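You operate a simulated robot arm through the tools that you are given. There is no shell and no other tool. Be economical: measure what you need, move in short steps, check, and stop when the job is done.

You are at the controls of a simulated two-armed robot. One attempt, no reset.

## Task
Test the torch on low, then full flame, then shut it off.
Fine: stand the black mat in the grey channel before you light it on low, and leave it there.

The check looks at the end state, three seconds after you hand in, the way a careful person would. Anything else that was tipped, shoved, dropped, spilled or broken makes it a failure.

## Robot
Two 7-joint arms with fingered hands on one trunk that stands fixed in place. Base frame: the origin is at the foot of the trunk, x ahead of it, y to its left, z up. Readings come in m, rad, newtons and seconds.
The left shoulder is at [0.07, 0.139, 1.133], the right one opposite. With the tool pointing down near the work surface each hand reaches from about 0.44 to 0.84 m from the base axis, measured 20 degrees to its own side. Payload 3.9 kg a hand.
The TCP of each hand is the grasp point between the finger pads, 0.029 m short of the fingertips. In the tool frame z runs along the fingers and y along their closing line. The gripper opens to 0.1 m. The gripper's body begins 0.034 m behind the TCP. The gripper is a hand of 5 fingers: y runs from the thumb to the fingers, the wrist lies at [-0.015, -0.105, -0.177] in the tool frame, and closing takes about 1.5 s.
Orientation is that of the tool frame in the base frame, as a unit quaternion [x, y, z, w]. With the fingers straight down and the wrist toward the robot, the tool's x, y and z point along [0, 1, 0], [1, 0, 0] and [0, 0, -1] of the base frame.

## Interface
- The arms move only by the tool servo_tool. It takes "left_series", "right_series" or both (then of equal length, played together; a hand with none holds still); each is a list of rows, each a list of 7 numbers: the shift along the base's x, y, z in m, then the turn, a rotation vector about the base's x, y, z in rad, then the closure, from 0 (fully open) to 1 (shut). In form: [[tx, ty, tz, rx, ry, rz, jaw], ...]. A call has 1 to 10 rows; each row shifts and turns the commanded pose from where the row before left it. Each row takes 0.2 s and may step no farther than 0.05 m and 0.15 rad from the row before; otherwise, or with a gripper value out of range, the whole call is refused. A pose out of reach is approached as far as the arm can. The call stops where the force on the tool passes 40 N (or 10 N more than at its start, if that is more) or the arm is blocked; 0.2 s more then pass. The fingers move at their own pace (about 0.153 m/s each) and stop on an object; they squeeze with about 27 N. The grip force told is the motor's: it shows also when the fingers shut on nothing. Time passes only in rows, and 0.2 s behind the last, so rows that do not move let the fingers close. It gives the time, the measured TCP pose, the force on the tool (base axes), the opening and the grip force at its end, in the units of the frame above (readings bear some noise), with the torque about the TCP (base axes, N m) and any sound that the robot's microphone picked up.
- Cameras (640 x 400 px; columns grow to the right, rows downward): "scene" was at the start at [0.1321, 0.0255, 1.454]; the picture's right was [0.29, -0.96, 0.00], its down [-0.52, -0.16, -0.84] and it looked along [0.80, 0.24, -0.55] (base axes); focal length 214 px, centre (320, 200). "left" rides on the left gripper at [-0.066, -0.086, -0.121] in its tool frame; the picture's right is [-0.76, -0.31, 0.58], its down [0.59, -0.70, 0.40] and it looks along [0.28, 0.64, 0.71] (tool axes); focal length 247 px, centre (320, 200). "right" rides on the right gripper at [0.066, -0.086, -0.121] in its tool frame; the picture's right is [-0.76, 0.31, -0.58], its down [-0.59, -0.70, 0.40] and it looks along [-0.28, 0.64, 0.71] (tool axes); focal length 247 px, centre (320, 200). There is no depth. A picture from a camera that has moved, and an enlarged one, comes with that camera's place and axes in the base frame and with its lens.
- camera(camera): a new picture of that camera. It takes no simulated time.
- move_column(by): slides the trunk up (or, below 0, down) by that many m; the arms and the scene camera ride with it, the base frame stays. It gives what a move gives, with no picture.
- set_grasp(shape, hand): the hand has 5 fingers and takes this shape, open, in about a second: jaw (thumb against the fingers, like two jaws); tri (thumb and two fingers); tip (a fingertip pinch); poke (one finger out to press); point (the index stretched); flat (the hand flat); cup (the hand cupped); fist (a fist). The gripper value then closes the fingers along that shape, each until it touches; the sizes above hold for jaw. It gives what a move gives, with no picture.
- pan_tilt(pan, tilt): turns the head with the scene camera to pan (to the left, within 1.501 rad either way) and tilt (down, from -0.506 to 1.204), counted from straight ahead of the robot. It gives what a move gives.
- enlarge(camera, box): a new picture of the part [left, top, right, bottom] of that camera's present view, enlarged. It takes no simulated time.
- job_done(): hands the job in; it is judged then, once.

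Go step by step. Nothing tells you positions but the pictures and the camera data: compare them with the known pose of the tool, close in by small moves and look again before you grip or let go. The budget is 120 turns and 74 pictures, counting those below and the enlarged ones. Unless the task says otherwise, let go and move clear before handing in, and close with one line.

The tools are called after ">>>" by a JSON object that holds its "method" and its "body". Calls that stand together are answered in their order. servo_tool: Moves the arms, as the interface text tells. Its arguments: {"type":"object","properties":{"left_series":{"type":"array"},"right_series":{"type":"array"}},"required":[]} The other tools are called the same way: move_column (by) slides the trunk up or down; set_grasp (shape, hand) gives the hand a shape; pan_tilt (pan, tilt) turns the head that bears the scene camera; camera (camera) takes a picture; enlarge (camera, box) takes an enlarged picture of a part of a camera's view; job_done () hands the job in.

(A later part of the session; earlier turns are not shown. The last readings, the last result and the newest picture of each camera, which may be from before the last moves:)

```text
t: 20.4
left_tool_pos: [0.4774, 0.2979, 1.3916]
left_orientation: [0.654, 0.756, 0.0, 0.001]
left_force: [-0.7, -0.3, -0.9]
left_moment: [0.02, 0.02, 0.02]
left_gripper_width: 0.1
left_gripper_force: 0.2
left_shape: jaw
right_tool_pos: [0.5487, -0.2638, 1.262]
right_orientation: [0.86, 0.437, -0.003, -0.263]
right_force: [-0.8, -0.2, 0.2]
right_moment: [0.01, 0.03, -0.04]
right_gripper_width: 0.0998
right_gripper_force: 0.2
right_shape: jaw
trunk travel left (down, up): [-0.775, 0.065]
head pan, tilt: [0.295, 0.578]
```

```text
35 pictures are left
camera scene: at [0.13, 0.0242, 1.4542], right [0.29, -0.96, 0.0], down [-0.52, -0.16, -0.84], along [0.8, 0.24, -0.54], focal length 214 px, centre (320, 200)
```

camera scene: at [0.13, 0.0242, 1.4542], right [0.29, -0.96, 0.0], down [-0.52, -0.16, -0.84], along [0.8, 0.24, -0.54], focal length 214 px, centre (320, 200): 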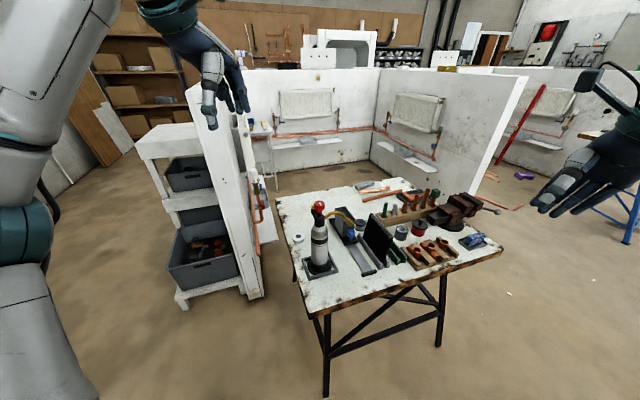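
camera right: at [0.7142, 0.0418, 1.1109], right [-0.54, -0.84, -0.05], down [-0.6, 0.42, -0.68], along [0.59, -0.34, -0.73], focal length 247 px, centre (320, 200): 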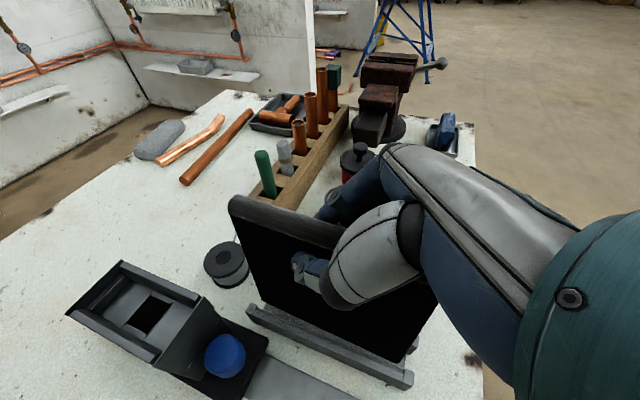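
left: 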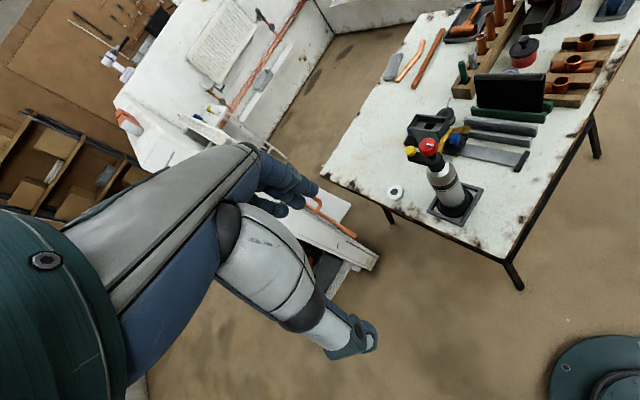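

Right hand is parked clear. I place the knob top at (0.652, 0.182, 1.088) and the yellow button at (0.683, 0.214, 1.06). Left hand goes above the knob, yawed −0.9.

>>> {"method": "servo_tool", "body": {"left_series": [[0.029, -0.0193, 0, 0, 0, -0.149, 0], [0.029, -0.0193, 0, 0, 0, -0.149, 0], [0.029, -0.0193, 0, 0, 0, -0.149, 0], [0.029, -0.0193, 0, 0, 0, -0.149, 0], [0.029, -0.0193, 0, 0, 0, -0.149, 0], [0.029, -0.0193, -0.03, 0, 0, -0.149, 0], [0, 0, -0.045, 0, 0, 0, 0], [0, 0, -0.045, 0, 0, 0, 0], [0, 0, -0.04, 0, 0, 0, 0], [0, 0, 0, 0, 0, 0, 0]]}}

>>> {"method": "camera", "body": {"camera": "left"}}

>>> {"method": "enlarge", "body": {"camera": "scene", "box": [280, 150, 376, 220]}}

>>> {"method": "enlarge", "body": {"camera": "right", "box": [0, 0, 320, 200]}}

```text
t: 22.6
left_tool_pos: [0.6131, 0.1635, 1.2337]
left_orientation: [0.917, 0.399, 0.0, 0.001]
left_force: [1.1, -0.4, -1.3]
left_moment: [0.0, -0.01, 0.0]
left_gripper_width: 0.0998
left_gripper_force: 0.0
left_shape: jaw
left hand out of reach, approached as far as the arm can: row 5, 6
right_tool_pos: [0.5511, -0.263, 1.2625]
right_orientation: [0.86, 0.436, -0.004, -0.263]
right_force: [-0.2, 0.3, 0.5]
right_moment: [0.01, -0.02, 0.04]
right_gripper_width: 0.1001
right_gripper_force: 0.0
right_shape: jaw
trunk travel left (down, up): [-0.775, 0.065]
head pan, tilt: [0.295, 0.578]
```

```text
34 pictures are left
camera left: at [0.5067, 0.176, 1.3531], right [-0.74, -0.34, -0.58], down [-0.11, 0.91, -0.4], along [0.66, -0.23, -0.71], focal length 247 px, centre (320, 200)
```

left: 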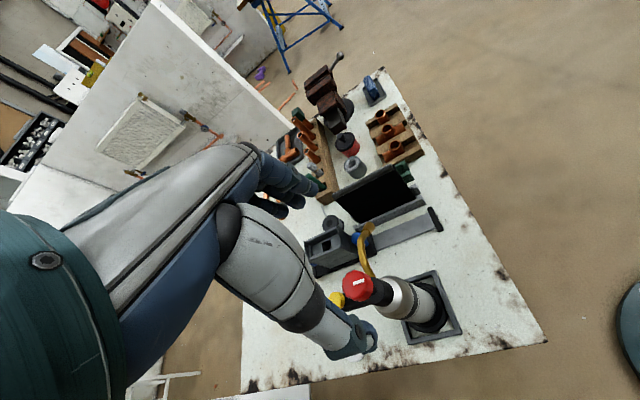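

```text
5.71 times, centred on (328, 185) of scene
camera zoom: at [0.1314, 0.0251, 1.4541], right [0.29, -0.96, 0.0], down [-0.52, -0.16, -0.84], along [0.8, 0.24, -0.55], focal length 1226 px, centre (274, 286)
```

zoom: 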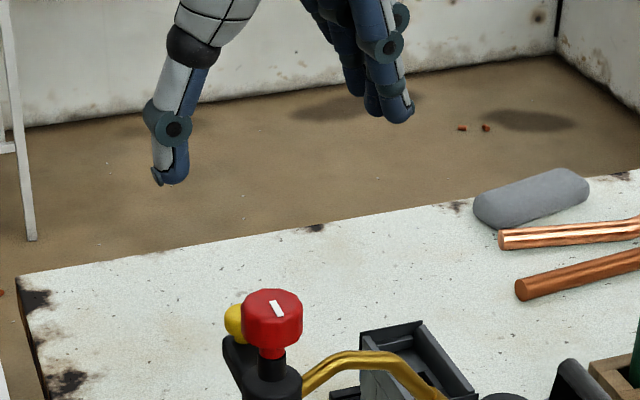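

```text
2.00 times, centred on (160, 100) of right
camera zoom: at [0.5559, -0.227, 1.4188], right [-0.1, -0.98, 0.19], down [-0.99, 0.07, -0.16], along [0.14, -0.2, -0.97], focal length 494 px, centre (640, 400)
```

zoom: 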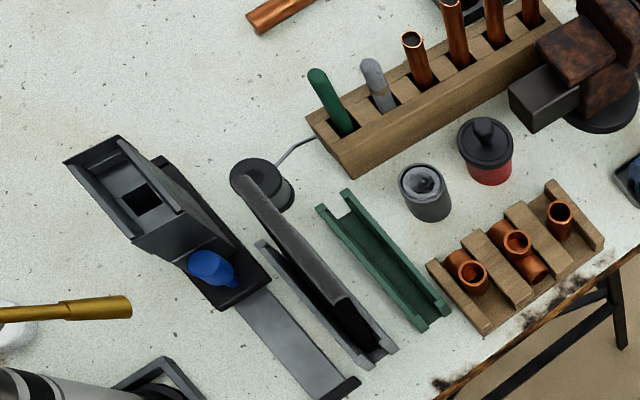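

The left hand stopped a bit short at height. I correct toward the knob axis while descending to z ≈ 1.16.

>>> {"method": "servo_tool", "body": {"left_series": [[0, 0, -0.035, 0, 0, 0, 0], [0.02, 0.01, -0.02, 0, 0, 0, 0], [0.019, 0.0085, -0.018, 0, 0, 0, 0], [0, 0, 0, 0, 0, 0, 0]]}}

>>> {"method": "enlarge", "body": {"camera": "left", "box": [280, 220, 440, 340]}}

>>> {"method": "enlarge", "body": {"camera": "scene", "box": [280, 160, 376, 220]}}

```text
t: 23.6
left_tool_pos: [0.6542, 0.1856, 1.1616]
left_orientation: [0.917, 0.399, -0.001, 0.0]
left_force: [-0.5, 0.7, 0.7]
left_moment: [-0.03, -0.01, -0.01]
left_gripper_width: 0.1001
left_gripper_force: 0.1
left_shape: jaw
right_tool_pos: [0.5505, -0.2622, 1.2612]
right_orientation: [0.86, 0.437, -0.003, -0.263]
right_force: [0.2, -0.8, -0.1]
right_moment: [-0.02, 0.0, 0.05]
right_gripper_width: 0.1
right_gripper_force: 0.0
right_shape: jaw
trunk travel left (down, up): [-0.775, 0.065]
head pan, tilt: [0.295, 0.578]
```

```text
3.33 times, centred on (360, 280) of left
camera zoom: at [0.5476, 0.1974, 1.2809], right [-0.74, -0.35, -0.58], down [-0.11, 0.91, -0.4], along [0.66, -0.23, -0.71], focal length 823 px, centre (187, -67)
```

zoom: 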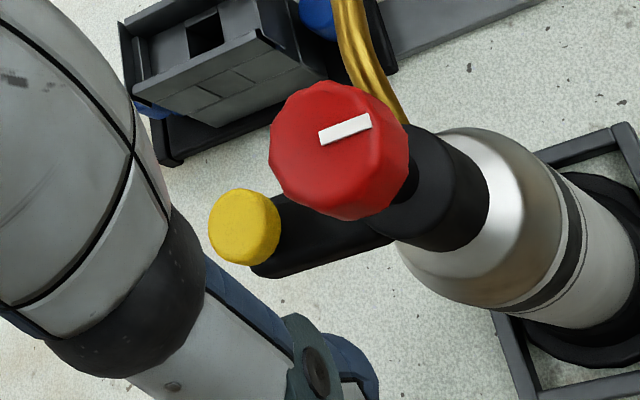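

```text
6.67 times, centred on (328, 190) of scene
camera zoom: at [0.1316, 0.0262, 1.454], right [0.29, -0.96, 0.0], down [-0.52, -0.16, -0.84], along [0.8, 0.24, -0.55], focal length 1430 px, centre (267, 267)
```

zoom: 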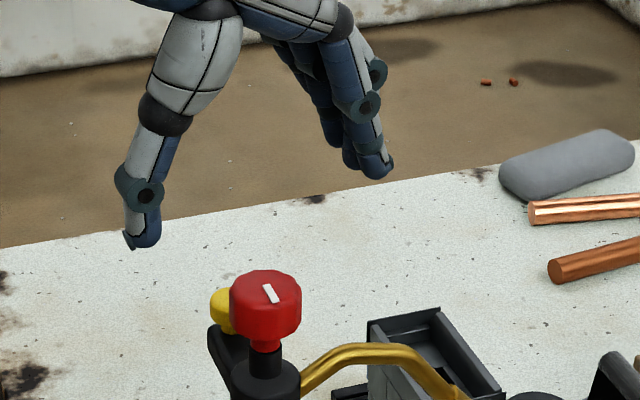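

The left camera confirms the knob centre at (0.653, 0.184), with the mark pointing at −146°, away from the yellow button. I'll descend so the fingertips straddle the knob's top half.

>>> {"method": "servo_tool", "body": {"left_series": [[-0.001, -0.001, -0.025, 0, 0, 0, 0], [0, 0, -0.025, 0, 0, 0, 0], [0, 0, -0.017, 0, 0, 0, 0.3], [0, 0, 0, 0, 0, 0, 0.3], [0, 0, 0, 0, 0, 0, 0.3]]}}

>>> {"method": "camera", "body": {"camera": "left"}}

>>> {"method": "enlarge", "body": {"camera": "scene", "box": [288, 180, 352, 220]}}

```text
t: 24.8
left_tool_pos: [0.6537, 0.1827, 1.093]
left_orientation: [0.917, 0.399, 0.0, 0.0]
left_force: [-0.1, -0.2, 0.4]
left_moment: [0.02, 0.0, -0.03]
left_gripper_width: 0.0702
left_gripper_force: 0.0
left_shape: jaw
right_tool_pos: [0.5506, -0.2616, 1.2607]
right_orientation: [0.86, 0.437, -0.003, -0.263]
right_force: [0.1, -0.7, -0.2]
right_moment: [0.03, 0.01, 0.01]
right_gripper_width: 0.0999
right_gripper_force: 0.1
right_shape: jaw
trunk travel left (down, up): [-0.775, 0.065]
head pan, tilt: [0.295, 0.578]
```

```text
29 pictures are left
camera left: at [0.5467, 0.1942, 1.2129], right [-0.74, -0.34, -0.58], down [-0.11, 0.91, -0.4], along [0.66, -0.23, -0.71], focal length 247 px, centre (320, 200)
```

left: 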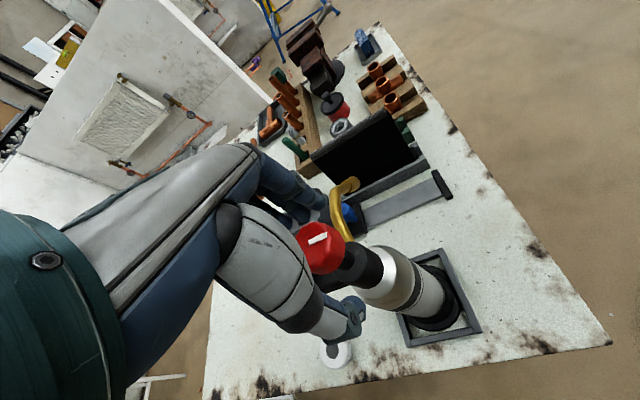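

```text
10.00 times, centred on (320, 200) of scene
camera zoom: at [0.132, 0.0255, 1.454], right [0.29, -0.96, 0.0], down [-0.52, -0.16, -0.84], along [0.8, 0.24, -0.55], focal length 2145 px, centre (320, 200)
```

zoom: 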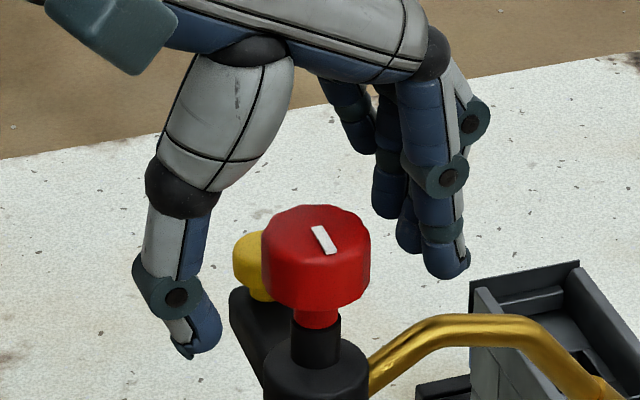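

Fingers straddle the knob properly. Closing on it.

>>> {"method": "servo_tool", "body": {"left_series": [[0, 0, 0, 0, 0, 0, 0.5], [0, 0, 0, 0, 0, 0, 0.6], [0, 0, 0, 0, 0, 0, 0.7], [0, 0, 0, 0, 0, 0, 0.8], [0, 0, 0, 0, 0, 0, 0.9], [0, 0, 0, 0, 0, 0, 1]]}}

>>> {"method": "enlarge", "body": {"camera": "scene", "box": [288, 180, 352, 220]}}

```text
t: 26.2
left_tool_pos: [0.6538, 0.1831, 1.092]
left_orientation: [0.917, 0.399, -0.001, -0.002]
left_force: [0.5, 0.1, 0.0]
left_moment: [-0.06, -0.03, 0.01]
left_gripper_width: 0.0224
left_gripper_force: 26.9
left_shape: jaw
right_tool_pos: [0.5522, -0.2615, 1.2612]
right_orientation: [0.86, 0.437, -0.004, -0.263]
right_force: [-0.6, 0.2, -0.5]
right_moment: [-0.01, -0.03, -0.01]
right_gripper_width: 0.0998
right_gripper_force: 0.0
right_shape: jaw
trunk travel left (down, up): [-0.775, 0.065]
head pan, tilt: [0.295, 0.578]
```

```text
10.00 times, centred on (320, 200) of scene
camera zoom: at [0.1328, 0.0258, 1.4539], right [0.29, -0.96, 0.0], down [-0.52, -0.16, -0.84], along [0.8, 0.24, -0.55], focal length 2145 px, centre (320, 200)
```

zoom: 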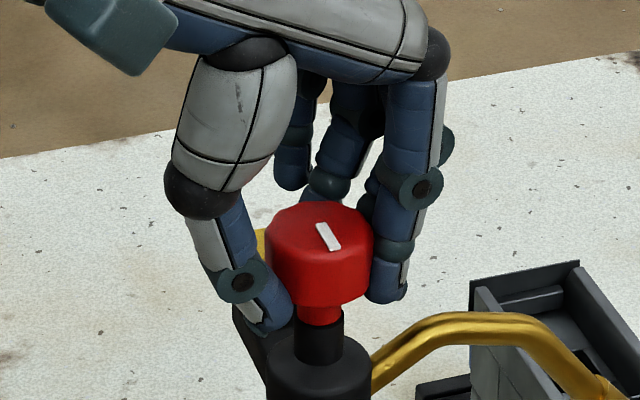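

The knob is held. I try a small anticlockwise turn and listen.

>>> {"method": "servo_tool", "body": {"left_series": [[0, 0, 0, 0, 0, 0.1, 1], [0, 0, 0, 0, 0, 0.1, 1], [0, 0, 0, 0, 0, 0, 1]]}}

>>> {"method": "enlarge", "body": {"camera": "scene", "box": [288, 180, 352, 220]}}

```text
t: 27.0
left_tool_pos: [0.6526, 0.1838, 1.0921]
left_orientation: [0.872, 0.489, -0.002, 0.0]
left_force: [0.3, -0.1, 0.4]
left_moment: [-0.11, -0.07, -0.01]
left_gripper_width: 0.0222
left_gripper_force: 26.7
left_shape: jaw
right_tool_pos: [0.5517, -0.2627, 1.2615]
right_orientation: [0.86, 0.436, -0.003, -0.264]
right_force: [0.2, -0.3, 0.1]
right_moment: [0.0, 0.0, 0.0]
right_gripper_width: 0.1002
right_gripper_force: 0.0
right_shape: jaw
trunk travel left (down, up): [-0.775, 0.065]
head pan, tilt: [0.295, 0.578]
```

```text
10.00 times, centred on (320, 200) of scene
camera zoom: at [0.1331, 0.0258, 1.4539], right [0.29, -0.96, 0.0], down [-0.52, -0.16, -0.84], along [0.8, 0.24, -0.55], focal length 2145 px, centre (320, 200)
```

zoom: 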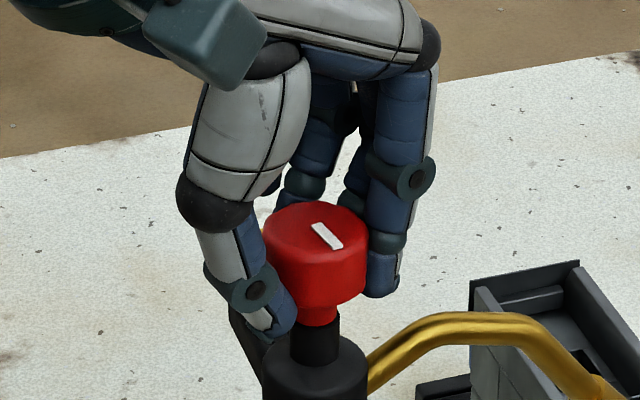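

The mark turned with my hand and the bottle stayed put. Turning further, still anticlockwise.

>>> {"method": "servo_tool", "body": {"left_series": [[0, 0, 0, 0, 0, 0.1, 1], [0, 0, 0, 0, 0, 0.1, 1], [0, 0, 0, 0, 0, 0.1, 1], [0, 0, 0, 0, 0, 0, 1]]}}

>>> {"method": "enlarge", "body": {"camera": "scene", "box": [288, 180, 368, 230]}}

```text
t: 28.0
left_tool_pos: [0.6528, 0.1841, 1.0926]
left_orientation: [0.789, 0.614, 0.0, 0.0]
left_force: [0.3, -0.8, -0.9]
left_moment: [-0.05, 0.0, -0.05]
left_gripper_width: 0.0175
left_gripper_force: 26.5
left_shape: jaw
left hand out of reach, approached as far as the arm can: row 2
right_tool_pos: [0.5501, -0.2614, 1.2622]
right_orientation: [0.86, 0.436, -0.004, -0.263]
right_force: [-0.4, -0.3, -0.6]
right_moment: [-0.03, 0.02, 0.02]
right_gripper_width: 0.0998
right_gripper_force: 0.0
right_shape: jaw
trunk travel left (down, up): [-0.775, 0.065]
head pan, tilt: [0.295, 0.578]
```

```text
8.00 times, centred on (328, 205) of scene
camera zoom: at [0.1316, 0.0259, 1.454], right [0.29, -0.96, 0.0], down [-0.52, -0.16, -0.84], along [0.8, 0.24, -0.55], focal length 1716 px, centre (256, 160)
```

zoom: 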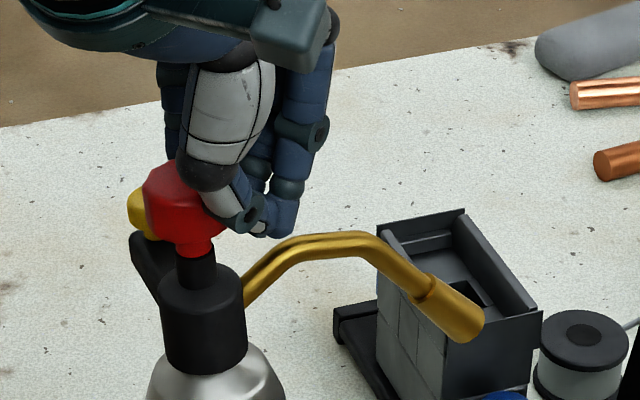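

The hand slipped off during an unreachable row, and the torch looks shifted. I'll check its state before anything else.

>>> {"method": "enlarge", "body": {"camera": "scene", "box": [272, 180, 400, 280]}}

>>> {"method": "camera", "body": {"camera": "left"}}

```text
4.00 times, centred on (336, 230) of scene
camera zoom: at [0.1316, 0.0259, 1.454], right [0.29, -0.96, 0.0], down [-0.52, -0.16, -0.84], along [0.8, 0.24, -0.55], focal length 858 px, centre (256, 80)
```

zoom: 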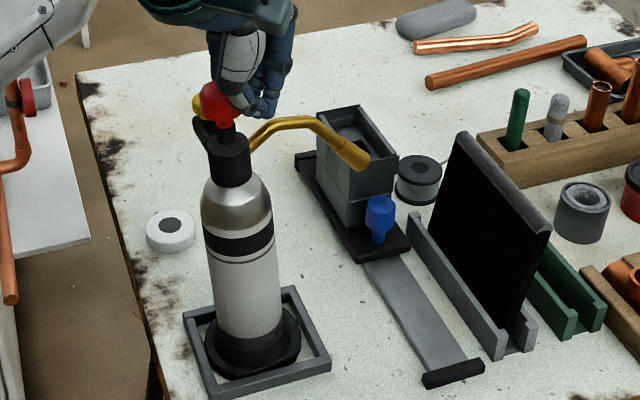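

```text
23 pictures are left
camera left: at [0.5542, 0.1426, 1.2127], right [-0.48, -0.66, -0.58], down [-0.54, 0.74, -0.4], along [0.69, 0.12, -0.71], focal length 247 px, centre (320, 200)
```

left: 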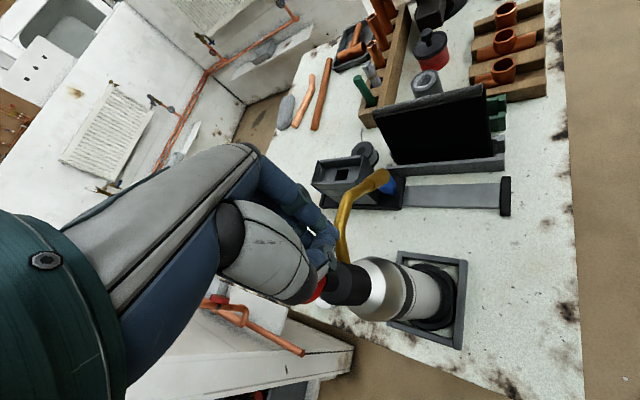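

The torch is leaning left with its base still in the tray, held off vertical by my closed hand beside the knob. I'll ease the hand slowly to the right so that it settles upright.

>>> {"method": "servo_tool", "body": {"left_series": [[0.001, -0.004, 0, 0, 0, 0, 1], [0.001, -0.004, 0, 0, 0, 0, 1], [0.001, -0.004, 0, 0, 0, 0, 1], [0.001, -0.004, 0, 0, 0, 0, 1]]}}

>>> {"method": "enlarge", "body": {"camera": "scene", "box": [272, 180, 400, 280]}}

```text
t: 29.0
left_tool_pos: [0.6567, 0.1674, 1.0924]
left_orientation: [0.789, 0.614, -0.001, 0.0]
left_force: [0.1, -1.4, -0.6]
left_moment: [-0.01, 0.0, -0.03]
left_gripper_width: 0.0176
left_gripper_force: 26.5
left_shape: jaw
right_tool_pos: [0.5507, -0.2629, 1.2617]
right_orientation: [0.86, 0.437, -0.004, -0.264]
right_force: [-0.2, 0.4, 0.5]
right_moment: [0.04, 0.01, 0.0]
right_gripper_width: 0.0998
right_gripper_force: 0.0
right_shape: jaw
trunk travel left (down, up): [-0.775, 0.065]
head pan, tilt: [0.295, 0.578]
```

```text
4.00 times, centred on (336, 230) of scene
camera zoom: at [0.1325, 0.0251, 1.454], right [0.29, -0.96, 0.0], down [-0.52, -0.16, -0.84], along [0.8, 0.24, -0.55], focal length 858 px, centre (256, 80)
```

zoom: 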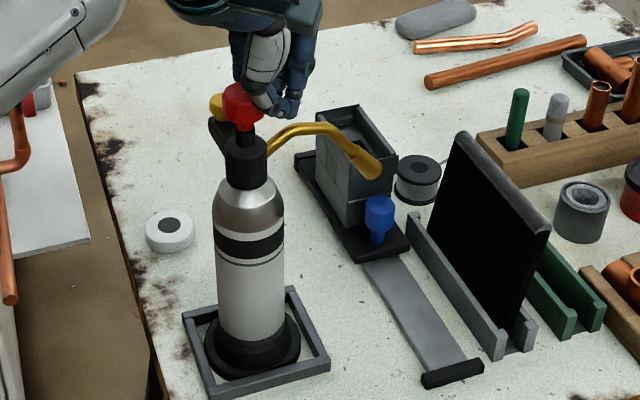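

It follows back upright. A bit further.

>>> {"method": "servo_tool", "body": {"left_series": [[0.001, -0.004, 0, 0, 0, 0, 1], [0.001, -0.004, 0, 0, 0, 0, 1], [0.001, -0.004, 0, 0, 0, 0, 1], [0.001, -0.004, 0, 0, 0, 0, 1], [0, 0, 0, 0, 0, 0, 1]]}}

>>> {"method": "enlarge", "body": {"camera": "scene", "box": [272, 180, 400, 280]}}

```text
t: 30.2
left_tool_pos: [0.6608, 0.1503, 1.0945]
left_orientation: [0.79, 0.614, -0.001, -0.001]
left_force: [0.4, -0.7, -0.1]
left_moment: [0.0, -0.01, -0.01]
left_gripper_width: 0.0177
left_gripper_force: 26.8
left_shape: jaw
right_tool_pos: [0.5505, -0.2618, 1.2612]
right_orientation: [0.86, 0.436, -0.003, -0.264]
right_force: [-0.6, -0.4, 0.4]
right_moment: [-0.01, 0.01, -0.01]
right_gripper_width: 0.0996
right_gripper_force: 0.1
right_shape: jaw
trunk travel left (down, up): [-0.775, 0.065]
head pan, tilt: [0.295, 0.578]
```

```text
4.00 times, centred on (336, 230) of scene
camera zoom: at [0.1321, 0.0257, 1.454], right [0.29, -0.96, 0.0], down [-0.52, -0.16, -0.84], along [0.8, 0.24, -0.55], focal length 858 px, centre (256, 80)
```

zoom: 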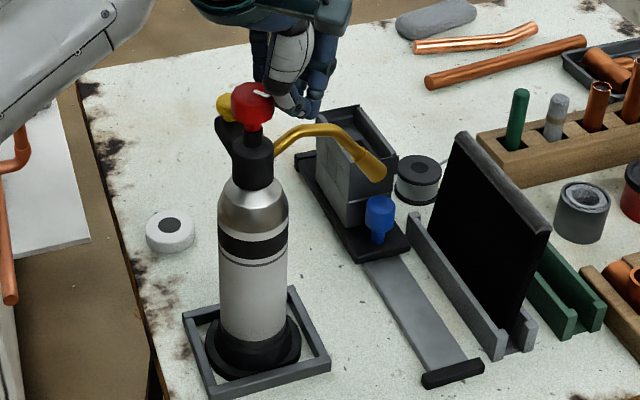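

The torch stands upright again. I lift the hand clear and look at the knob mark and torch position.

>>> {"method": "servo_tool", "body": {"left_series": [[0.003, -0.01, 0.005, 0, 0, 0, 1], [0, -0.005, 0.03, 0, 0, 0, 1], [0, 0, 0.04, 0, 0, 0, 1], [-0.02, 0.02, 0.02, 0, 0, 0, 0.5], [-0.02, 0.02, 0, 0, 0, 0, 0], [0, 0, 0, 0, 0, 0, 0]]}}

>>> {"method": "enlarge", "body": {"camera": "left", "box": [260, 200, 420, 320]}}

>>> {"method": "enlarge", "body": {"camera": "scene", "box": [288, 180, 368, 230]}}

```text
t: 31.6
left_tool_pos: [0.6241, 0.1731, 1.187]
left_orientation: [0.79, 0.613, 0.0, -0.001]
left_force: [0.1, -1.0, 0.2]
left_moment: [-0.01, -0.01, -0.03]
left_gripper_width: 0.0997
left_gripper_force: 0.1
left_shape: jaw
right_tool_pos: [0.5506, -0.2627, 1.2607]
right_orientation: [0.86, 0.437, -0.004, -0.264]
right_force: [0.3, -0.3, 0.6]
right_moment: [0.01, -0.03, 0.01]
right_gripper_width: 0.1002
right_gripper_force: 0.1
right_shape: jaw
trunk travel left (down, up): [-0.775, 0.065]
head pan, tilt: [0.295, 0.578]
```

```text
3.33 times, centred on (340, 260) of left
camera zoom: at [0.5257, 0.1329, 1.307], right [-0.49, -0.66, -0.58], down [-0.54, 0.75, -0.4], along [0.69, 0.12, -0.71], focal length 823 px, centre (253, 0)
```

zoom: 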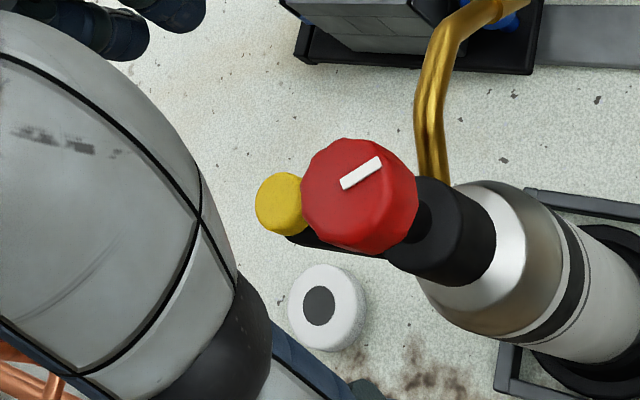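

```text
8.00 times, centred on (328, 205) of scene
camera zoom: at [0.1328, 0.0242, 1.4539], right [0.29, -0.96, 0.0], down [-0.52, -0.16, -0.84], along [0.8, 0.24, -0.55], focal length 1716 px, centre (256, 160)
```

zoom: 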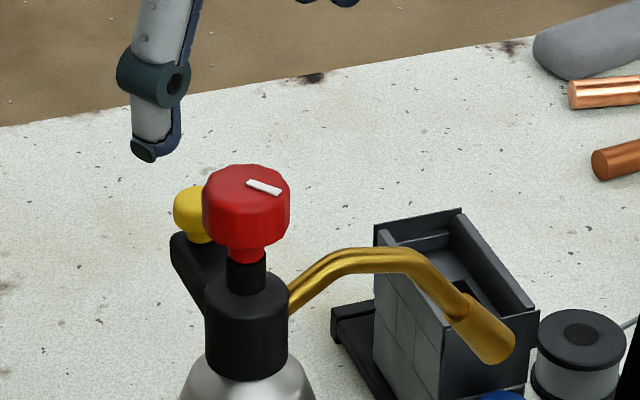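

The torch is back in its place and the knob's mark has turned about 41° anticlockwise, which may be the low setting. I'll take the poke shape and press the yellow igniter next.

>>> {"method": "servo_tool", "body": {"left_series": [[-0.01, 0, 0.04, 0, 0, 0, 0], [-0.01, 0, 0.02, 0, 0, 0, 0]]}}

>>> {"method": "set_grasp", "body": {"hand": "left", "shape": "poke"}}

>>> {"method": "camera", "body": {"camera": "left"}}

>>> {"method": "enlarge", "body": {"camera": "scene", "box": [264, 130, 376, 220]}}

```text
t: 32.2
left_tool_pos: [0.605, 0.1757, 1.2482]
left_orientation: [0.79, 0.614, 0.0, 0.0]
left_force: [-0.6, -0.2, -0.5]
left_moment: [-0.01, 0.03, -0.01]
left_gripper_width: 0.0998
left_gripper_force: 0.1
left_shape: jaw
right_tool_pos: [0.5503, -0.2632, 1.2606]
right_orientation: [0.86, 0.436, -0.002, -0.264]
right_force: [0.0, -0.5, -0.6]
right_moment: [0.01, 0.01, 0.03]
right_gripper_width: 0.1
right_gripper_force: 0.1
right_shape: jaw
trunk travel left (down, up): [-0.775, 0.065]
head pan, tilt: [0.295, 0.578]
```

```text
t: 33.1
left_tool_pos: [0.605, 0.1755, 1.2474]
left_orientation: [0.79, 0.614, 0.001, 0.0]
left_force: [-0.6, 0.5, -0.3]
left_moment: [-0.04, 0.0, 0.03]
left_gripper_width: 0.0
left_gripper_force: 0.1
left_shape: poke
right_tool_pos: [0.5504, -0.2614, 1.2609]
right_orientation: [0.86, 0.437, -0.004, -0.264]
right_force: [-0.4, 0.2, -0.1]
right_moment: [-0.04, -0.03, 0.04]
right_gripper_width: 0.1
right_gripper_force: 0.0
right_shape: jaw
trunk travel left (down, up): [-0.775, 0.065]
head pan, tilt: [0.295, 0.578]
```

```text
18 pictures are left
camera left: at [0.5067, 0.1342, 1.3678], right [-0.48, -0.66, -0.58], down [-0.54, 0.74, -0.4], along [0.69, 0.12, -0.71], focal length 247 px, centre (320, 200)
```

left: 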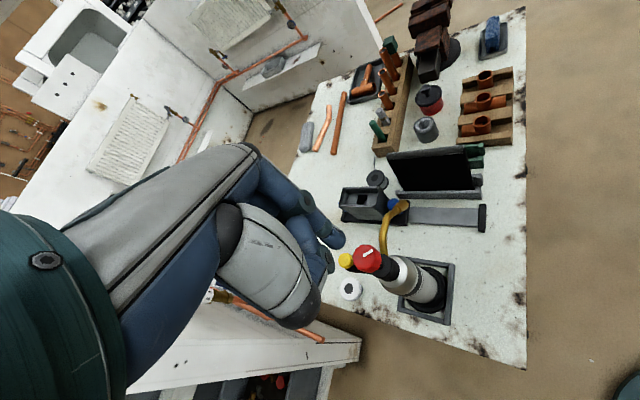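

```text
4.44 times, centred on (320, 175) of scene
camera zoom: at [0.1321, 0.0254, 1.454], right [0.29, -0.96, 0.0], down [-0.52, -0.16, -0.84], along [0.8, 0.24, -0.55], focal length 953 px, centre (320, 311)
```

zoom: 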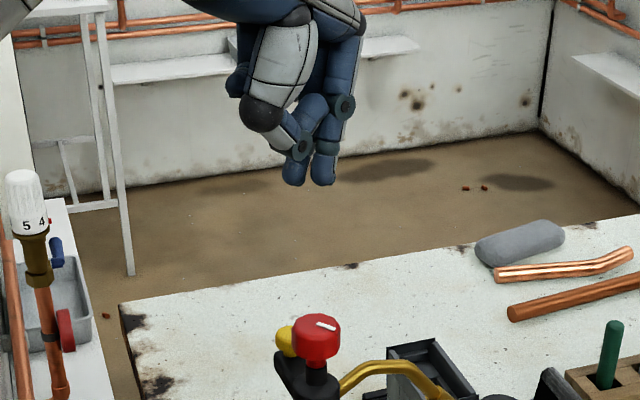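

The poke shape puts index and thumb tips about 3 cm below the TCP. I move over the yellow button at (0.686, 0.215) with the tips still above the knob.

>>> {"method": "servo_tool", "body": {"left_series": [[0.019, 0.0123, -0.02, 0, 0, 0, 0], [0.019, 0.0123, -0.02, 0, 0, 0, 0], [0.019, 0.0123, -0.02, 0, 0, 0, 0], [0.02, 0.0121, -0.02, 0, 0, 0, 0], [0, 0, -0.02, 0, 0, 0, 0], [0, 0, 0, 0, 0, 0, 0]]}}

>>> {"method": "enlarge", "body": {"camera": "left", "box": [270, 180, 398, 300]}}

>>> {"method": "enlarge", "body": {"camera": "scene", "box": [280, 170, 344, 220]}}

```text
t: 34.5
left_tool_pos: [0.6802, 0.2247, 1.1482]
left_orientation: [0.789, 0.614, 0.0, 0.0]
left_force: [-0.1, 0.9, -0.4]
left_moment: [-0.02, 0.03, 0.05]
left_gripper_width: 0.0
left_gripper_force: 0.1
left_shape: poke
right_tool_pos: [0.5504, -0.2624, 1.2609]
right_orientation: [0.86, 0.437, -0.003, -0.264]
right_force: [0.1, 0.5, -0.2]
right_moment: [0.03, -0.03, 0.02]
right_gripper_width: 0.0998
right_gripper_force: 0.0
right_shape: jaw
trunk travel left (down, up): [-0.775, 0.065]
head pan, tilt: [0.295, 0.578]
```

```text
3.33 times, centred on (334, 240) of left
camera zoom: at [0.5829, 0.184, 1.268], right [-0.48, -0.66, -0.58], down [-0.54, 0.74, -0.4], along [0.69, 0.12, -0.71], focal length 823 px, centre (273, 67)
```

zoom: 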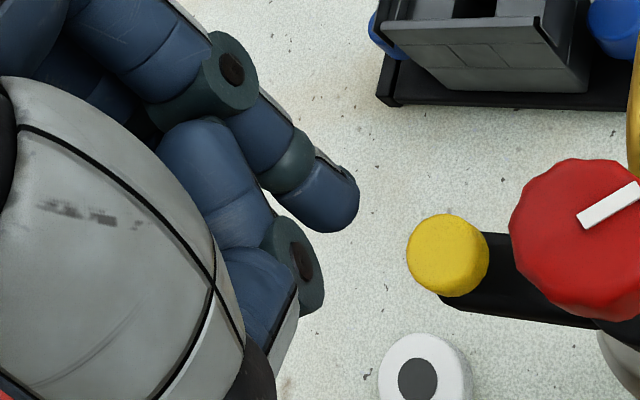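

```text
8.00 times, centred on (312, 195) of scene
camera zoom: at [0.1319, 0.0253, 1.454], right [0.29, -0.96, 0.0], down [-0.52, -0.16, -0.84], along [0.8, 0.24, -0.55], focal length 1716 px, centre (384, 240)
```

zoom: 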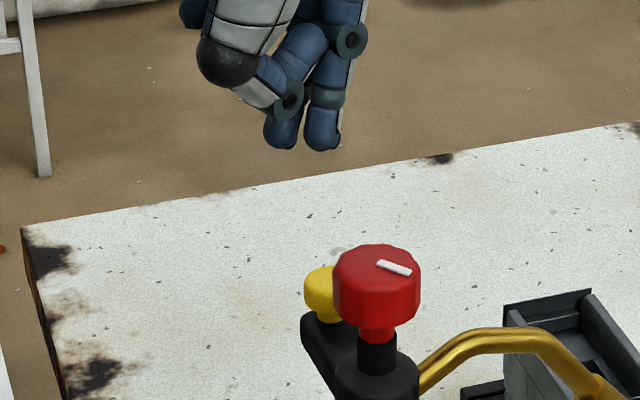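

The index tip sits about 5 mm off the yellow's centre and 4 cm above it. I trim and descend near contact.

>>> {"method": "servo_tool", "body": {"left_series": [[-0.003, -0.003, -0.01, 0, 0, 0, 0], [0, 0, -0.015, 0, 0, 0, 0], [0, 0, -0.008, 0, 0, 0, 0], [0, 0, 0, 0, 0, 0, 0]]}}

>>> {"method": "enlarge", "body": {"camera": "scene", "box": [288, 180, 352, 220]}}

>>> {"method": "enlarge", "body": {"camera": "left", "box": [290, 200, 386, 260]}}

```text
t: 35.5
left_tool_pos: [0.6768, 0.2221, 1.1141]
left_orientation: [0.79, 0.614, 0.0, 0.0]
left_force: [0.4, 0.3, -0.2]
left_moment: [-0.03, -0.01, 0.02]
left_gripper_width: 0.0
left_gripper_force: 0.0
left_shape: poke
right_tool_pos: [0.5512, -0.2623, 1.2604]
right_orientation: [0.86, 0.436, -0.003, -0.264]
right_force: [-0.2, -0.1, -0.2]
right_moment: [0.02, 0.0, 0.0]
right_gripper_width: 0.1
right_gripper_force: 0.0
right_shape: jaw
trunk travel left (down, up): [-0.775, 0.065]
head pan, tilt: [0.295, 0.578]
```

```text
10.00 times, centred on (320, 200) of scene
camera zoom: at [0.132, 0.0254, 1.454], right [0.29, -0.96, 0.0], down [-0.52, -0.16, -0.84], along [0.8, 0.24, -0.55], focal length 2145 px, centre (320, 200)
```

zoom: 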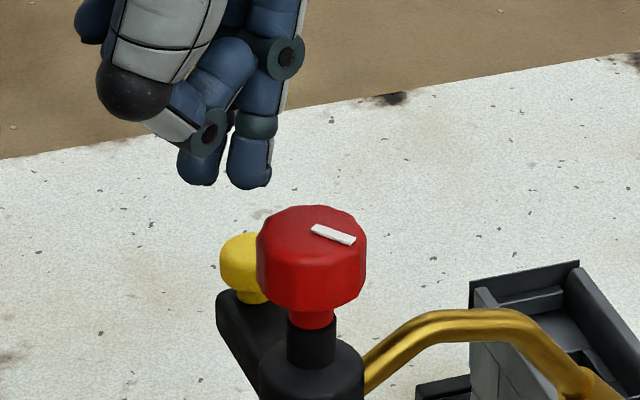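

```text
6.67 times, centred on (338, 230) of left
camera zoom: at [0.5785, 0.1812, 1.2341], right [-0.48, -0.66, -0.58], down [-0.54, 0.74, -0.4], along [0.69, 0.12, -0.71], focal length 1646 px, centre (200, 0)
```

zoom: 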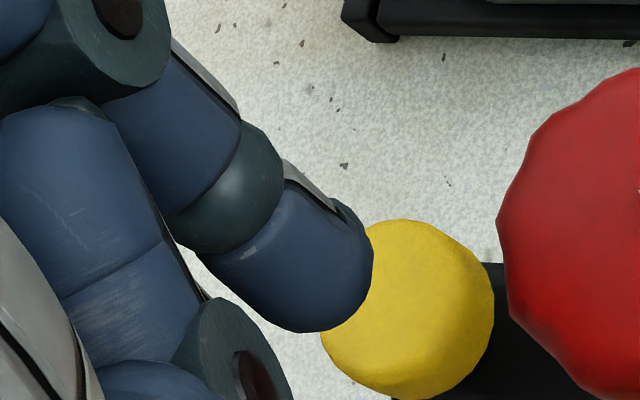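

Tip is over the button within 2–3 mm, about 2 cm above. I press down slowly.

>>> {"method": "servo_tool", "body": {"left_series": [[0.002, 0, -0.006, 0, 0, 0, 0], [0, 0, -0.006, 0, 0, 0, 0], [0, 0, -0.003, 0, 0, 0, 0], [0, 0, 0, 0, 0, 0, 0]]}}

```text
t: 36.5
left_tool_pos: [0.6781, 0.2202, 1.0998]
left_orientation: [0.789, 0.614, 0.0, 0.0]
left_force: [0.1, -0.2, -0.3]
left_moment: [0.01, -0.04, 0.01]
left_gripper_width: 0.0
left_gripper_force: 0.0
left_shape: poke
right_tool_pos: [0.5509, -0.2614, 1.2605]
right_orientation: [0.86, 0.437, -0.004, -0.264]
right_force: [-0.7, -0.3, -0.2]
right_moment: [0.01, 0.01, -0.03]
right_gripper_width: 0.1
right_gripper_force: 0.0
right_shape: jaw
trunk travel left (down, up): [-0.775, 0.065]
head pan, tilt: [0.295, 0.578]
```

>>> {"method": "servo_tool", "body": {"left_series": [[0, 0, -0.003, 0, 0, 0, 0], [0, 0, -0.003, 0, 0, 0, 0]]}}

```text
t: 37.1
left_tool_pos: [0.6799, 0.222, 1.0942]
left_orientation: [0.79, 0.614, 0.0, 0.0]
left_force: [-0.5, -0.1, 0.2]
left_moment: [0.0, 0.01, 0.0]
left_gripper_width: 0.0001
left_gripper_force: 0.0
left_shape: poke
right_tool_pos: [0.5509, -0.2617, 1.2613]
right_orientation: [0.86, 0.436, -0.004, -0.264]
right_force: [-0.5, -0.8, 0.5]
right_moment: [-0.03, -0.01, 0.0]
right_gripper_width: 0.1002
right_gripper_force: 0.1
right_shape: jaw
trunk travel left (down, up): [-0.775, 0.065]
head pan, tilt: [0.295, 0.578]
```

>>> {"method": "servo_tool", "body": {"left_series": [[0, 0, -0.003, 0, 0, 0, 0], [0, 0, -0.002, 0, 0, 0, 0]]}}

>>> {"method": "enlarge", "body": {"camera": "scene", "box": [288, 180, 352, 220]}}

```text
t: 37.7
left_tool_pos: [0.679, 0.2207, 1.0897]
left_orientation: [0.789, 0.614, 0.0, 0.0]
left_force: [0.1, 0.3, -1.7]
left_moment: [0.0, 0.02, -0.01]
left_gripper_width: 0.0
left_gripper_force: 0.0
left_shape: poke
right_tool_pos: [0.5508, -0.2619, 1.2608]
right_orientation: [0.86, 0.437, -0.003, -0.263]
right_force: [-0.2, 0.7, -0.5]
right_moment: [-0.02, 0.0, 0.02]
right_gripper_width: 0.0997
right_gripper_force: 0.1
right_shape: jaw
trunk travel left (down, up): [-0.775, 0.065]
head pan, tilt: [0.295, 0.578]
```

```text
10.00 times, centred on (320, 200) of scene
camera zoom: at [0.1321, 0.0256, 1.454], right [0.29, -0.96, 0.0], down [-0.52, -0.16, -0.84], along [0.8, 0.24, -0.55], focal length 2145 px, centre (320, 200)
```

zoom: 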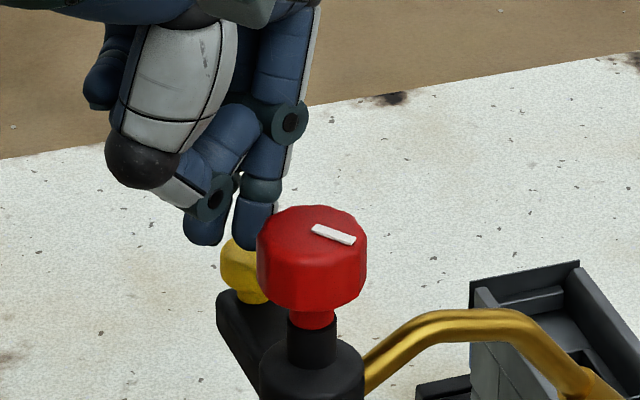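

The fingertip is at the button's top. Pressing further in small steps.

>>> {"method": "servo_tool", "body": {"left_series": [[0, 0, -0.003, 0, 0, 0, 0], [0, 0, -0.003, 0, 0, 0, 0]]}}

```text
t: 38.3
left_tool_pos: [0.6798, 0.2221, 1.0829]
left_orientation: [0.79, 0.613, 0.001, 0.0]
left_force: [0.3, 0.1, 0.4]
left_moment: [0.0, 0.0, 0.0]
left_gripper_width: 0.0001
left_gripper_force: 0.1
left_shape: poke
right_tool_pos: [0.5508, -0.2615, 1.2607]
right_orientation: [0.86, 0.436, -0.003, -0.263]
right_force: [-0.8, -0.3, -0.1]
right_moment: [0.02, 0.0, 0.01]
right_gripper_width: 0.0999
right_gripper_force: 0.0
right_shape: jaw
trunk travel left (down, up): [-0.775, 0.065]
head pan, tilt: [0.295, 0.578]
```

>>> {"method": "servo_tool", "body": {"left_series": [[0, 0, -0.003, 0, 0, 0, 0], [0, 0, -0.002, 0, 0, 0, 0]]}}

>>> {"method": "camera", "body": {"camera": "left"}}

```text
t: 38.9
left_tool_pos: [0.6795, 0.2229, 1.0772]
left_orientation: [0.789, 0.614, 0.0, 0.0]
left_force: [-0.1, -0.1, -0.1]
left_moment: [0.04, 0.01, 0.0]
left_gripper_width: 0.0002
left_gripper_force: 0.0
left_shape: poke
right_tool_pos: [0.551, -0.2611, 1.2603]
right_orientation: [0.86, 0.437, -0.003, -0.265]
right_force: [-0.3, -0.1, -0.2]
right_moment: [0.0, 0.05, 0.02]
right_gripper_width: 0.1
right_gripper_force: 0.0
right_shape: jaw
trunk travel left (down, up): [-0.775, 0.065]
head pan, tilt: [0.295, 0.578]
```

```text
11 pictures are left
camera left: at [0.581, 0.1814, 1.1974], right [-0.48, -0.66, -0.58], down [-0.54, 0.74, -0.4], along [0.69, 0.12, -0.71], focal length 247 px, centre (320, 200)
```

left: 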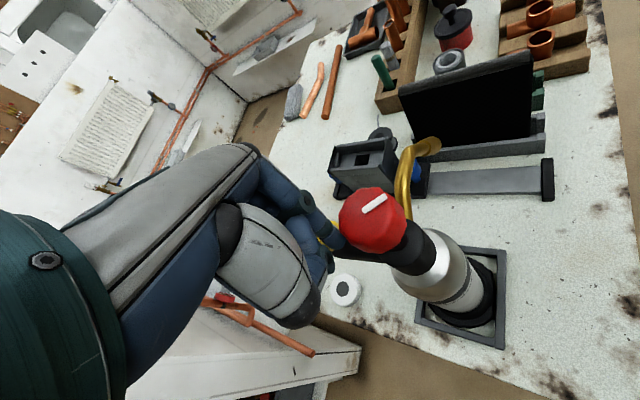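

The fingertip has slid down in front of the yellow button rather than on it. One close-up to measure the miss.

>>> {"method": "enlarge", "body": {"camera": "left", "box": [290, 190, 386, 260]}}

```text
5.71 times, centred on (338, 225) of left
camera zoom: at [0.581, 0.1814, 1.1974], right [-0.48, -0.66, -0.58], down [-0.54, 0.74, -0.4], along [0.69, 0.12, -0.71], focal length 1411 px, centre (217, 57)
```

zoom: 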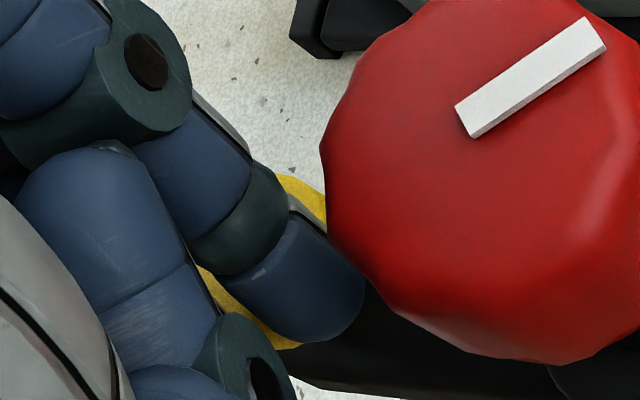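

The fingertip is about 12 mm on the robot side of the button. I raise, shift forward, and come down again.

>>> {"method": "servo_tool", "body": {"left_series": [[0, 0, 0.015, 0, 0, 0, 0], [0, 0, 0.02, 0, 0, 0, 0], [0.012, 0.002, 0, 0, 0, 0, 0], [0, 0, -0.01, 0, 0, 0, 0], [0, 0, 0, 0, 0, 0, 0]]}}

>>> {"method": "enlarge", "body": {"camera": "left", "box": [290, 190, 386, 260]}}

```text
t: 40.1
left_tool_pos: [0.6908, 0.2233, 1.1022]
left_orientation: [0.789, 0.614, 0.0, 0.0]
left_force: [-0.6, 0.0, 0.2]
left_moment: [0.01, -0.02, 0.0]
left_gripper_width: 0.0001
left_gripper_force: 0.0
left_shape: poke
right_tool_pos: [0.5515, -0.263, 1.2622]
right_orientation: [0.86, 0.436, -0.003, -0.263]
right_force: [0.3, 0.9, 0.4]
right_moment: [-0.02, 0.03, 0.02]
right_gripper_width: 0.1
right_gripper_force: 0.2
right_shape: jaw
trunk travel left (down, up): [-0.775, 0.065]
head pan, tilt: [0.295, 0.578]
```

```text
5.71 times, centred on (338, 225) of left
camera zoom: at [0.5921, 0.1829, 1.2225], right [-0.48, -0.66, -0.58], down [-0.54, 0.74, -0.4], along [0.69, 0.12, -0.71], focal length 1411 px, centre (217, 57)
```

zoom: 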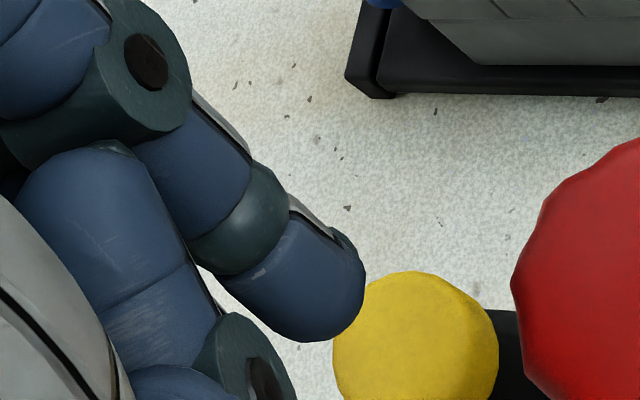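

Now vertical descent leads straight onto the button's centre, contact expected after about 17 mm.

>>> {"method": "servo_tool", "body": {"left_series": [[0, 0, -0.006, 0, 0, 0, 0], [0, 0, -0.006, 0, 0, 0, 0], [0, 0, -0.003, 0, 0, 0, 0], [0, 0, -0.002, 0, 0, 0, 0]]}}

```text
t: 41.1
left_tool_pos: [0.6911, 0.2249, 1.0861]
left_orientation: [0.79, 0.613, -0.001, 0.001]
left_force: [0.0, -0.9, 0.4]
left_moment: [0.0, 0.0, 0.0]
left_gripper_width: 0.0
left_gripper_force: 0.2
left_shape: poke
right_tool_pos: [0.552, -0.2628, 1.2601]
right_orientation: [0.86, 0.437, -0.004, -0.264]
right_force: [-0.6, -0.7, -0.3]
right_moment: [0.0, -0.01, -0.01]
right_gripper_width: 0.0997
right_gripper_force: 0.1
right_shape: jaw
trunk travel left (down, up): [-0.775, 0.065]
head pan, tilt: [0.295, 0.578]
```

>>> {"method": "servo_tool", "body": {"left_series": [[0, 0, -0.003, 0, 0, 0, 0], [0, 0, -0.002, 0, 0, 0, 0]]}}

```text
t: 41.7
left_tool_pos: [0.6909, 0.2244, 1.0805]
left_orientation: [0.79, 0.614, 0.0, 0.0]
left_force: [0.2, 1.2, 0.5]
left_moment: [0.02, -0.01, 0.03]
left_gripper_width: 0.0
left_gripper_force: 0.1
left_shape: poke
right_tool_pos: [0.5518, -0.2624, 1.2606]
right_orientation: [0.86, 0.437, -0.003, -0.263]
right_force: [0.3, -0.3, 0.2]
right_moment: [0.01, -0.01, -0.03]
right_gripper_width: 0.1
right_gripper_force: 0.1
right_shape: jaw
trunk travel left (down, up): [-0.775, 0.065]
head pan, tilt: [0.295, 0.578]
```

>>> {"method": "servo_tool", "body": {"left_series": [[0, 0, -0.002, 0, 0, 0, 0], [0, 0, -0.002, 0, 0, 0, 0]]}}

```text
t: 42.3
left_tool_pos: [0.6914, 0.2244, 1.0767]
left_orientation: [0.789, 0.614, 0.0, -0.001]
left_force: [-0.9, 1.3, 1.0]
left_moment: [0.01, 0.01, 0.0]
left_gripper_width: 0.0
left_gripper_force: 0.1
left_shape: poke
right_tool_pos: [0.5518, -0.2626, 1.261]
right_orientation: [0.86, 0.437, -0.003, -0.263]
right_force: [-0.7, -0.1, -0.3]
right_moment: [-0.04, 0.01, 0.02]
right_gripper_width: 0.1001
right_gripper_force: 0.2
right_shape: jaw
trunk travel left (down, up): [-0.775, 0.065]
head pan, tilt: [0.295, 0.578]
```

>>> {"method": "servo_tool", "body": {"left_series": [[0, 0, -0.002, 0, 0, 0, 0], [0, 0, -0.002, 0, 0, 0, 0]]}}

```text
t: 42.9
left_tool_pos: [0.6918, 0.2244, 1.0728]
left_orientation: [0.79, 0.613, 0.0, 0.0]
left_force: [0.5, 1.6, 2.4]
left_moment: [0.03, 0.0, 0.05]
left_gripper_width: 0.0
left_gripper_force: 0.1
left_shape: poke
right_tool_pos: [0.55, -0.2602, 1.2608]
right_orientation: [0.86, 0.438, -0.003, -0.263]
right_force: [0.4, -0.1, 0.1]
right_moment: [0.0, -0.01, 0.02]
right_gripper_width: 0.1
right_gripper_force: 0.1
right_shape: jaw
trunk travel left (down, up): [-0.775, 0.065]
head pan, tilt: [0.295, 0.578]
heard: click
```

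A click: the igniter fired. I lift off and look for a flame.

>>> {"method": "servo_tool", "body": {"left_series": [[0, 0, 0.005, 0, 0, 0, 0], [0, 0, 0.02, 0, 0, 0, 0], [0, 0, 0.03, 0, 0, 0, 0]]}}

>>> {"method": "enlarge", "body": {"camera": "scene", "box": [288, 180, 400, 250]}}

```text
t: 43.7
left_tool_pos: [0.6905, 0.2228, 1.1265]
left_orientation: [0.79, 0.613, -0.001, -0.002]
left_force: [0.0, 0.1, 0.0]
left_moment: [-0.01, 0.03, 0.01]
left_gripper_width: 0.0
left_gripper_force: 0.1
left_shape: poke
right_tool_pos: [0.5497, -0.2615, 1.2602]
right_orientation: [0.86, 0.437, -0.002, -0.263]
right_force: [-1.0, 0.2, -0.2]
right_moment: [0.0, 0.0, -0.02]
right_gripper_width: 0.0997
right_gripper_force: 0.1
right_shape: jaw
trunk travel left (down, up): [-0.775, 0.065]
head pan, tilt: [0.295, 0.578]
```

```text
5.71 times, centred on (344, 215) of scene
camera zoom: at [0.1314, 0.025, 1.454], right [0.29, -0.96, 0.0], down [-0.52, -0.16, -0.84], along [0.8, 0.24, -0.55], focal length 1226 px, centre (183, 114)
```

zoom: 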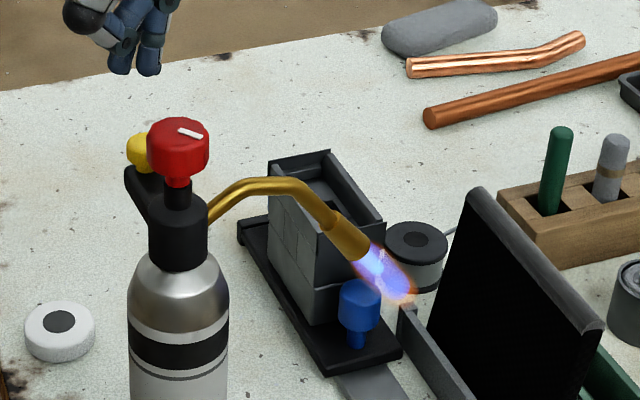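

The torch is lit with a small flame, so this is low, with the mat in place. I'll raise the hand, return to jaw shape, and dry-run the turning range above the knob to avoid unreachable poses.

>>> {"method": "servo_tool", "body": {"left_series": [[0, 0, 0.04, 0, 0, 0, 0], [-0.01, -0.01, 0.03, 0, 0, 0, 0]]}}

>>> {"method": "set_grasp", "body": {"hand": "left", "shape": "jaw"}}

>>> {"method": "servo_tool", "body": {"left_series": [[-0.013, -0.014, -0.01, 0, 0, 0, 0], [-0.013, -0.0133, -0.02, 0, 0, 0, 0], [0, 0, 0, 0, 0, 0.14, 0], [0, 0, 0, 0, 0, 0.14, 0], [0, 0, 0, 0, 0, 0.14, 0], [0, 0, 0, 0, 0, 0.14, 0], [0, 0, 0, 0, 0, 0.14, 0], [0, 0, 0, 0, 0, 0.14, 0], [0, 0, 0, 0, 0, 0.14, 0], [0, 0, 0, 0, 0, 0, 0]]}}

```text
t: 44.3
left_tool_pos: [0.6796, 0.2131, 1.1984]
left_orientation: [0.79, 0.614, 0.0, 0.001]
left_force: [-0.3, -0.5, 0.4]
left_moment: [0.02, 0.01, -0.01]
left_gripper_width: 0.0
left_gripper_force: 0.1
left_shape: poke
right_tool_pos: [0.5499, -0.2631, 1.2602]
right_orientation: [0.86, 0.437, -0.003, -0.264]
right_force: [-0.2, 0.3, 0.5]
right_moment: [0.01, 0.01, -0.03]
right_gripper_width: 0.1002
right_gripper_force: 0.0
right_shape: jaw
trunk travel left (down, up): [-0.775, 0.065]
head pan, tilt: [0.295, 0.578]
```

```text
t: 45.2
left_tool_pos: [0.6818, 0.2136, 1.1965]
left_orientation: [0.789, 0.614, 0.001, 0.0]
left_force: [-0.6, 0.4, 0.1]
left_moment: [-0.01, 0.0, 0.02]
left_gripper_width: 0.1
left_gripper_force: 0.0
left_shape: jaw
right_tool_pos: [0.5503, -0.2613, 1.2602]
right_orientation: [0.86, 0.437, -0.003, -0.264]
right_force: [-0.1, -0.6, -0.6]
right_moment: [0.0, -0.01, 0.05]
right_gripper_width: 0.0998
right_gripper_force: 0.1
right_shape: jaw
trunk travel left (down, up): [-0.775, 0.065]
head pan, tilt: [0.295, 0.578]
```

```text
t: 47.4
left_tool_pos: [0.6546, 0.1867, 1.1688]
left_orientation: [0.408, 0.913, 0.001, 0.0]
left_force: [0.7, -1.1, 0.3]
left_moment: [-0.03, 0.01, -0.01]
left_gripper_width: 0.1
left_gripper_force: 0.1
left_shape: jaw
right_tool_pos: [0.5504, -0.2623, 1.2617]
right_orientation: [0.86, 0.437, -0.004, -0.264]
right_force: [0.5, 0.4, 0.8]
right_moment: [-0.02, 0.0, -0.01]
right_gripper_width: 0.0998
right_gripper_force: 0.1
right_shape: jaw
trunk travel left (down, up): [-0.775, 0.065]
head pan, tilt: [0.295, 0.578]
```

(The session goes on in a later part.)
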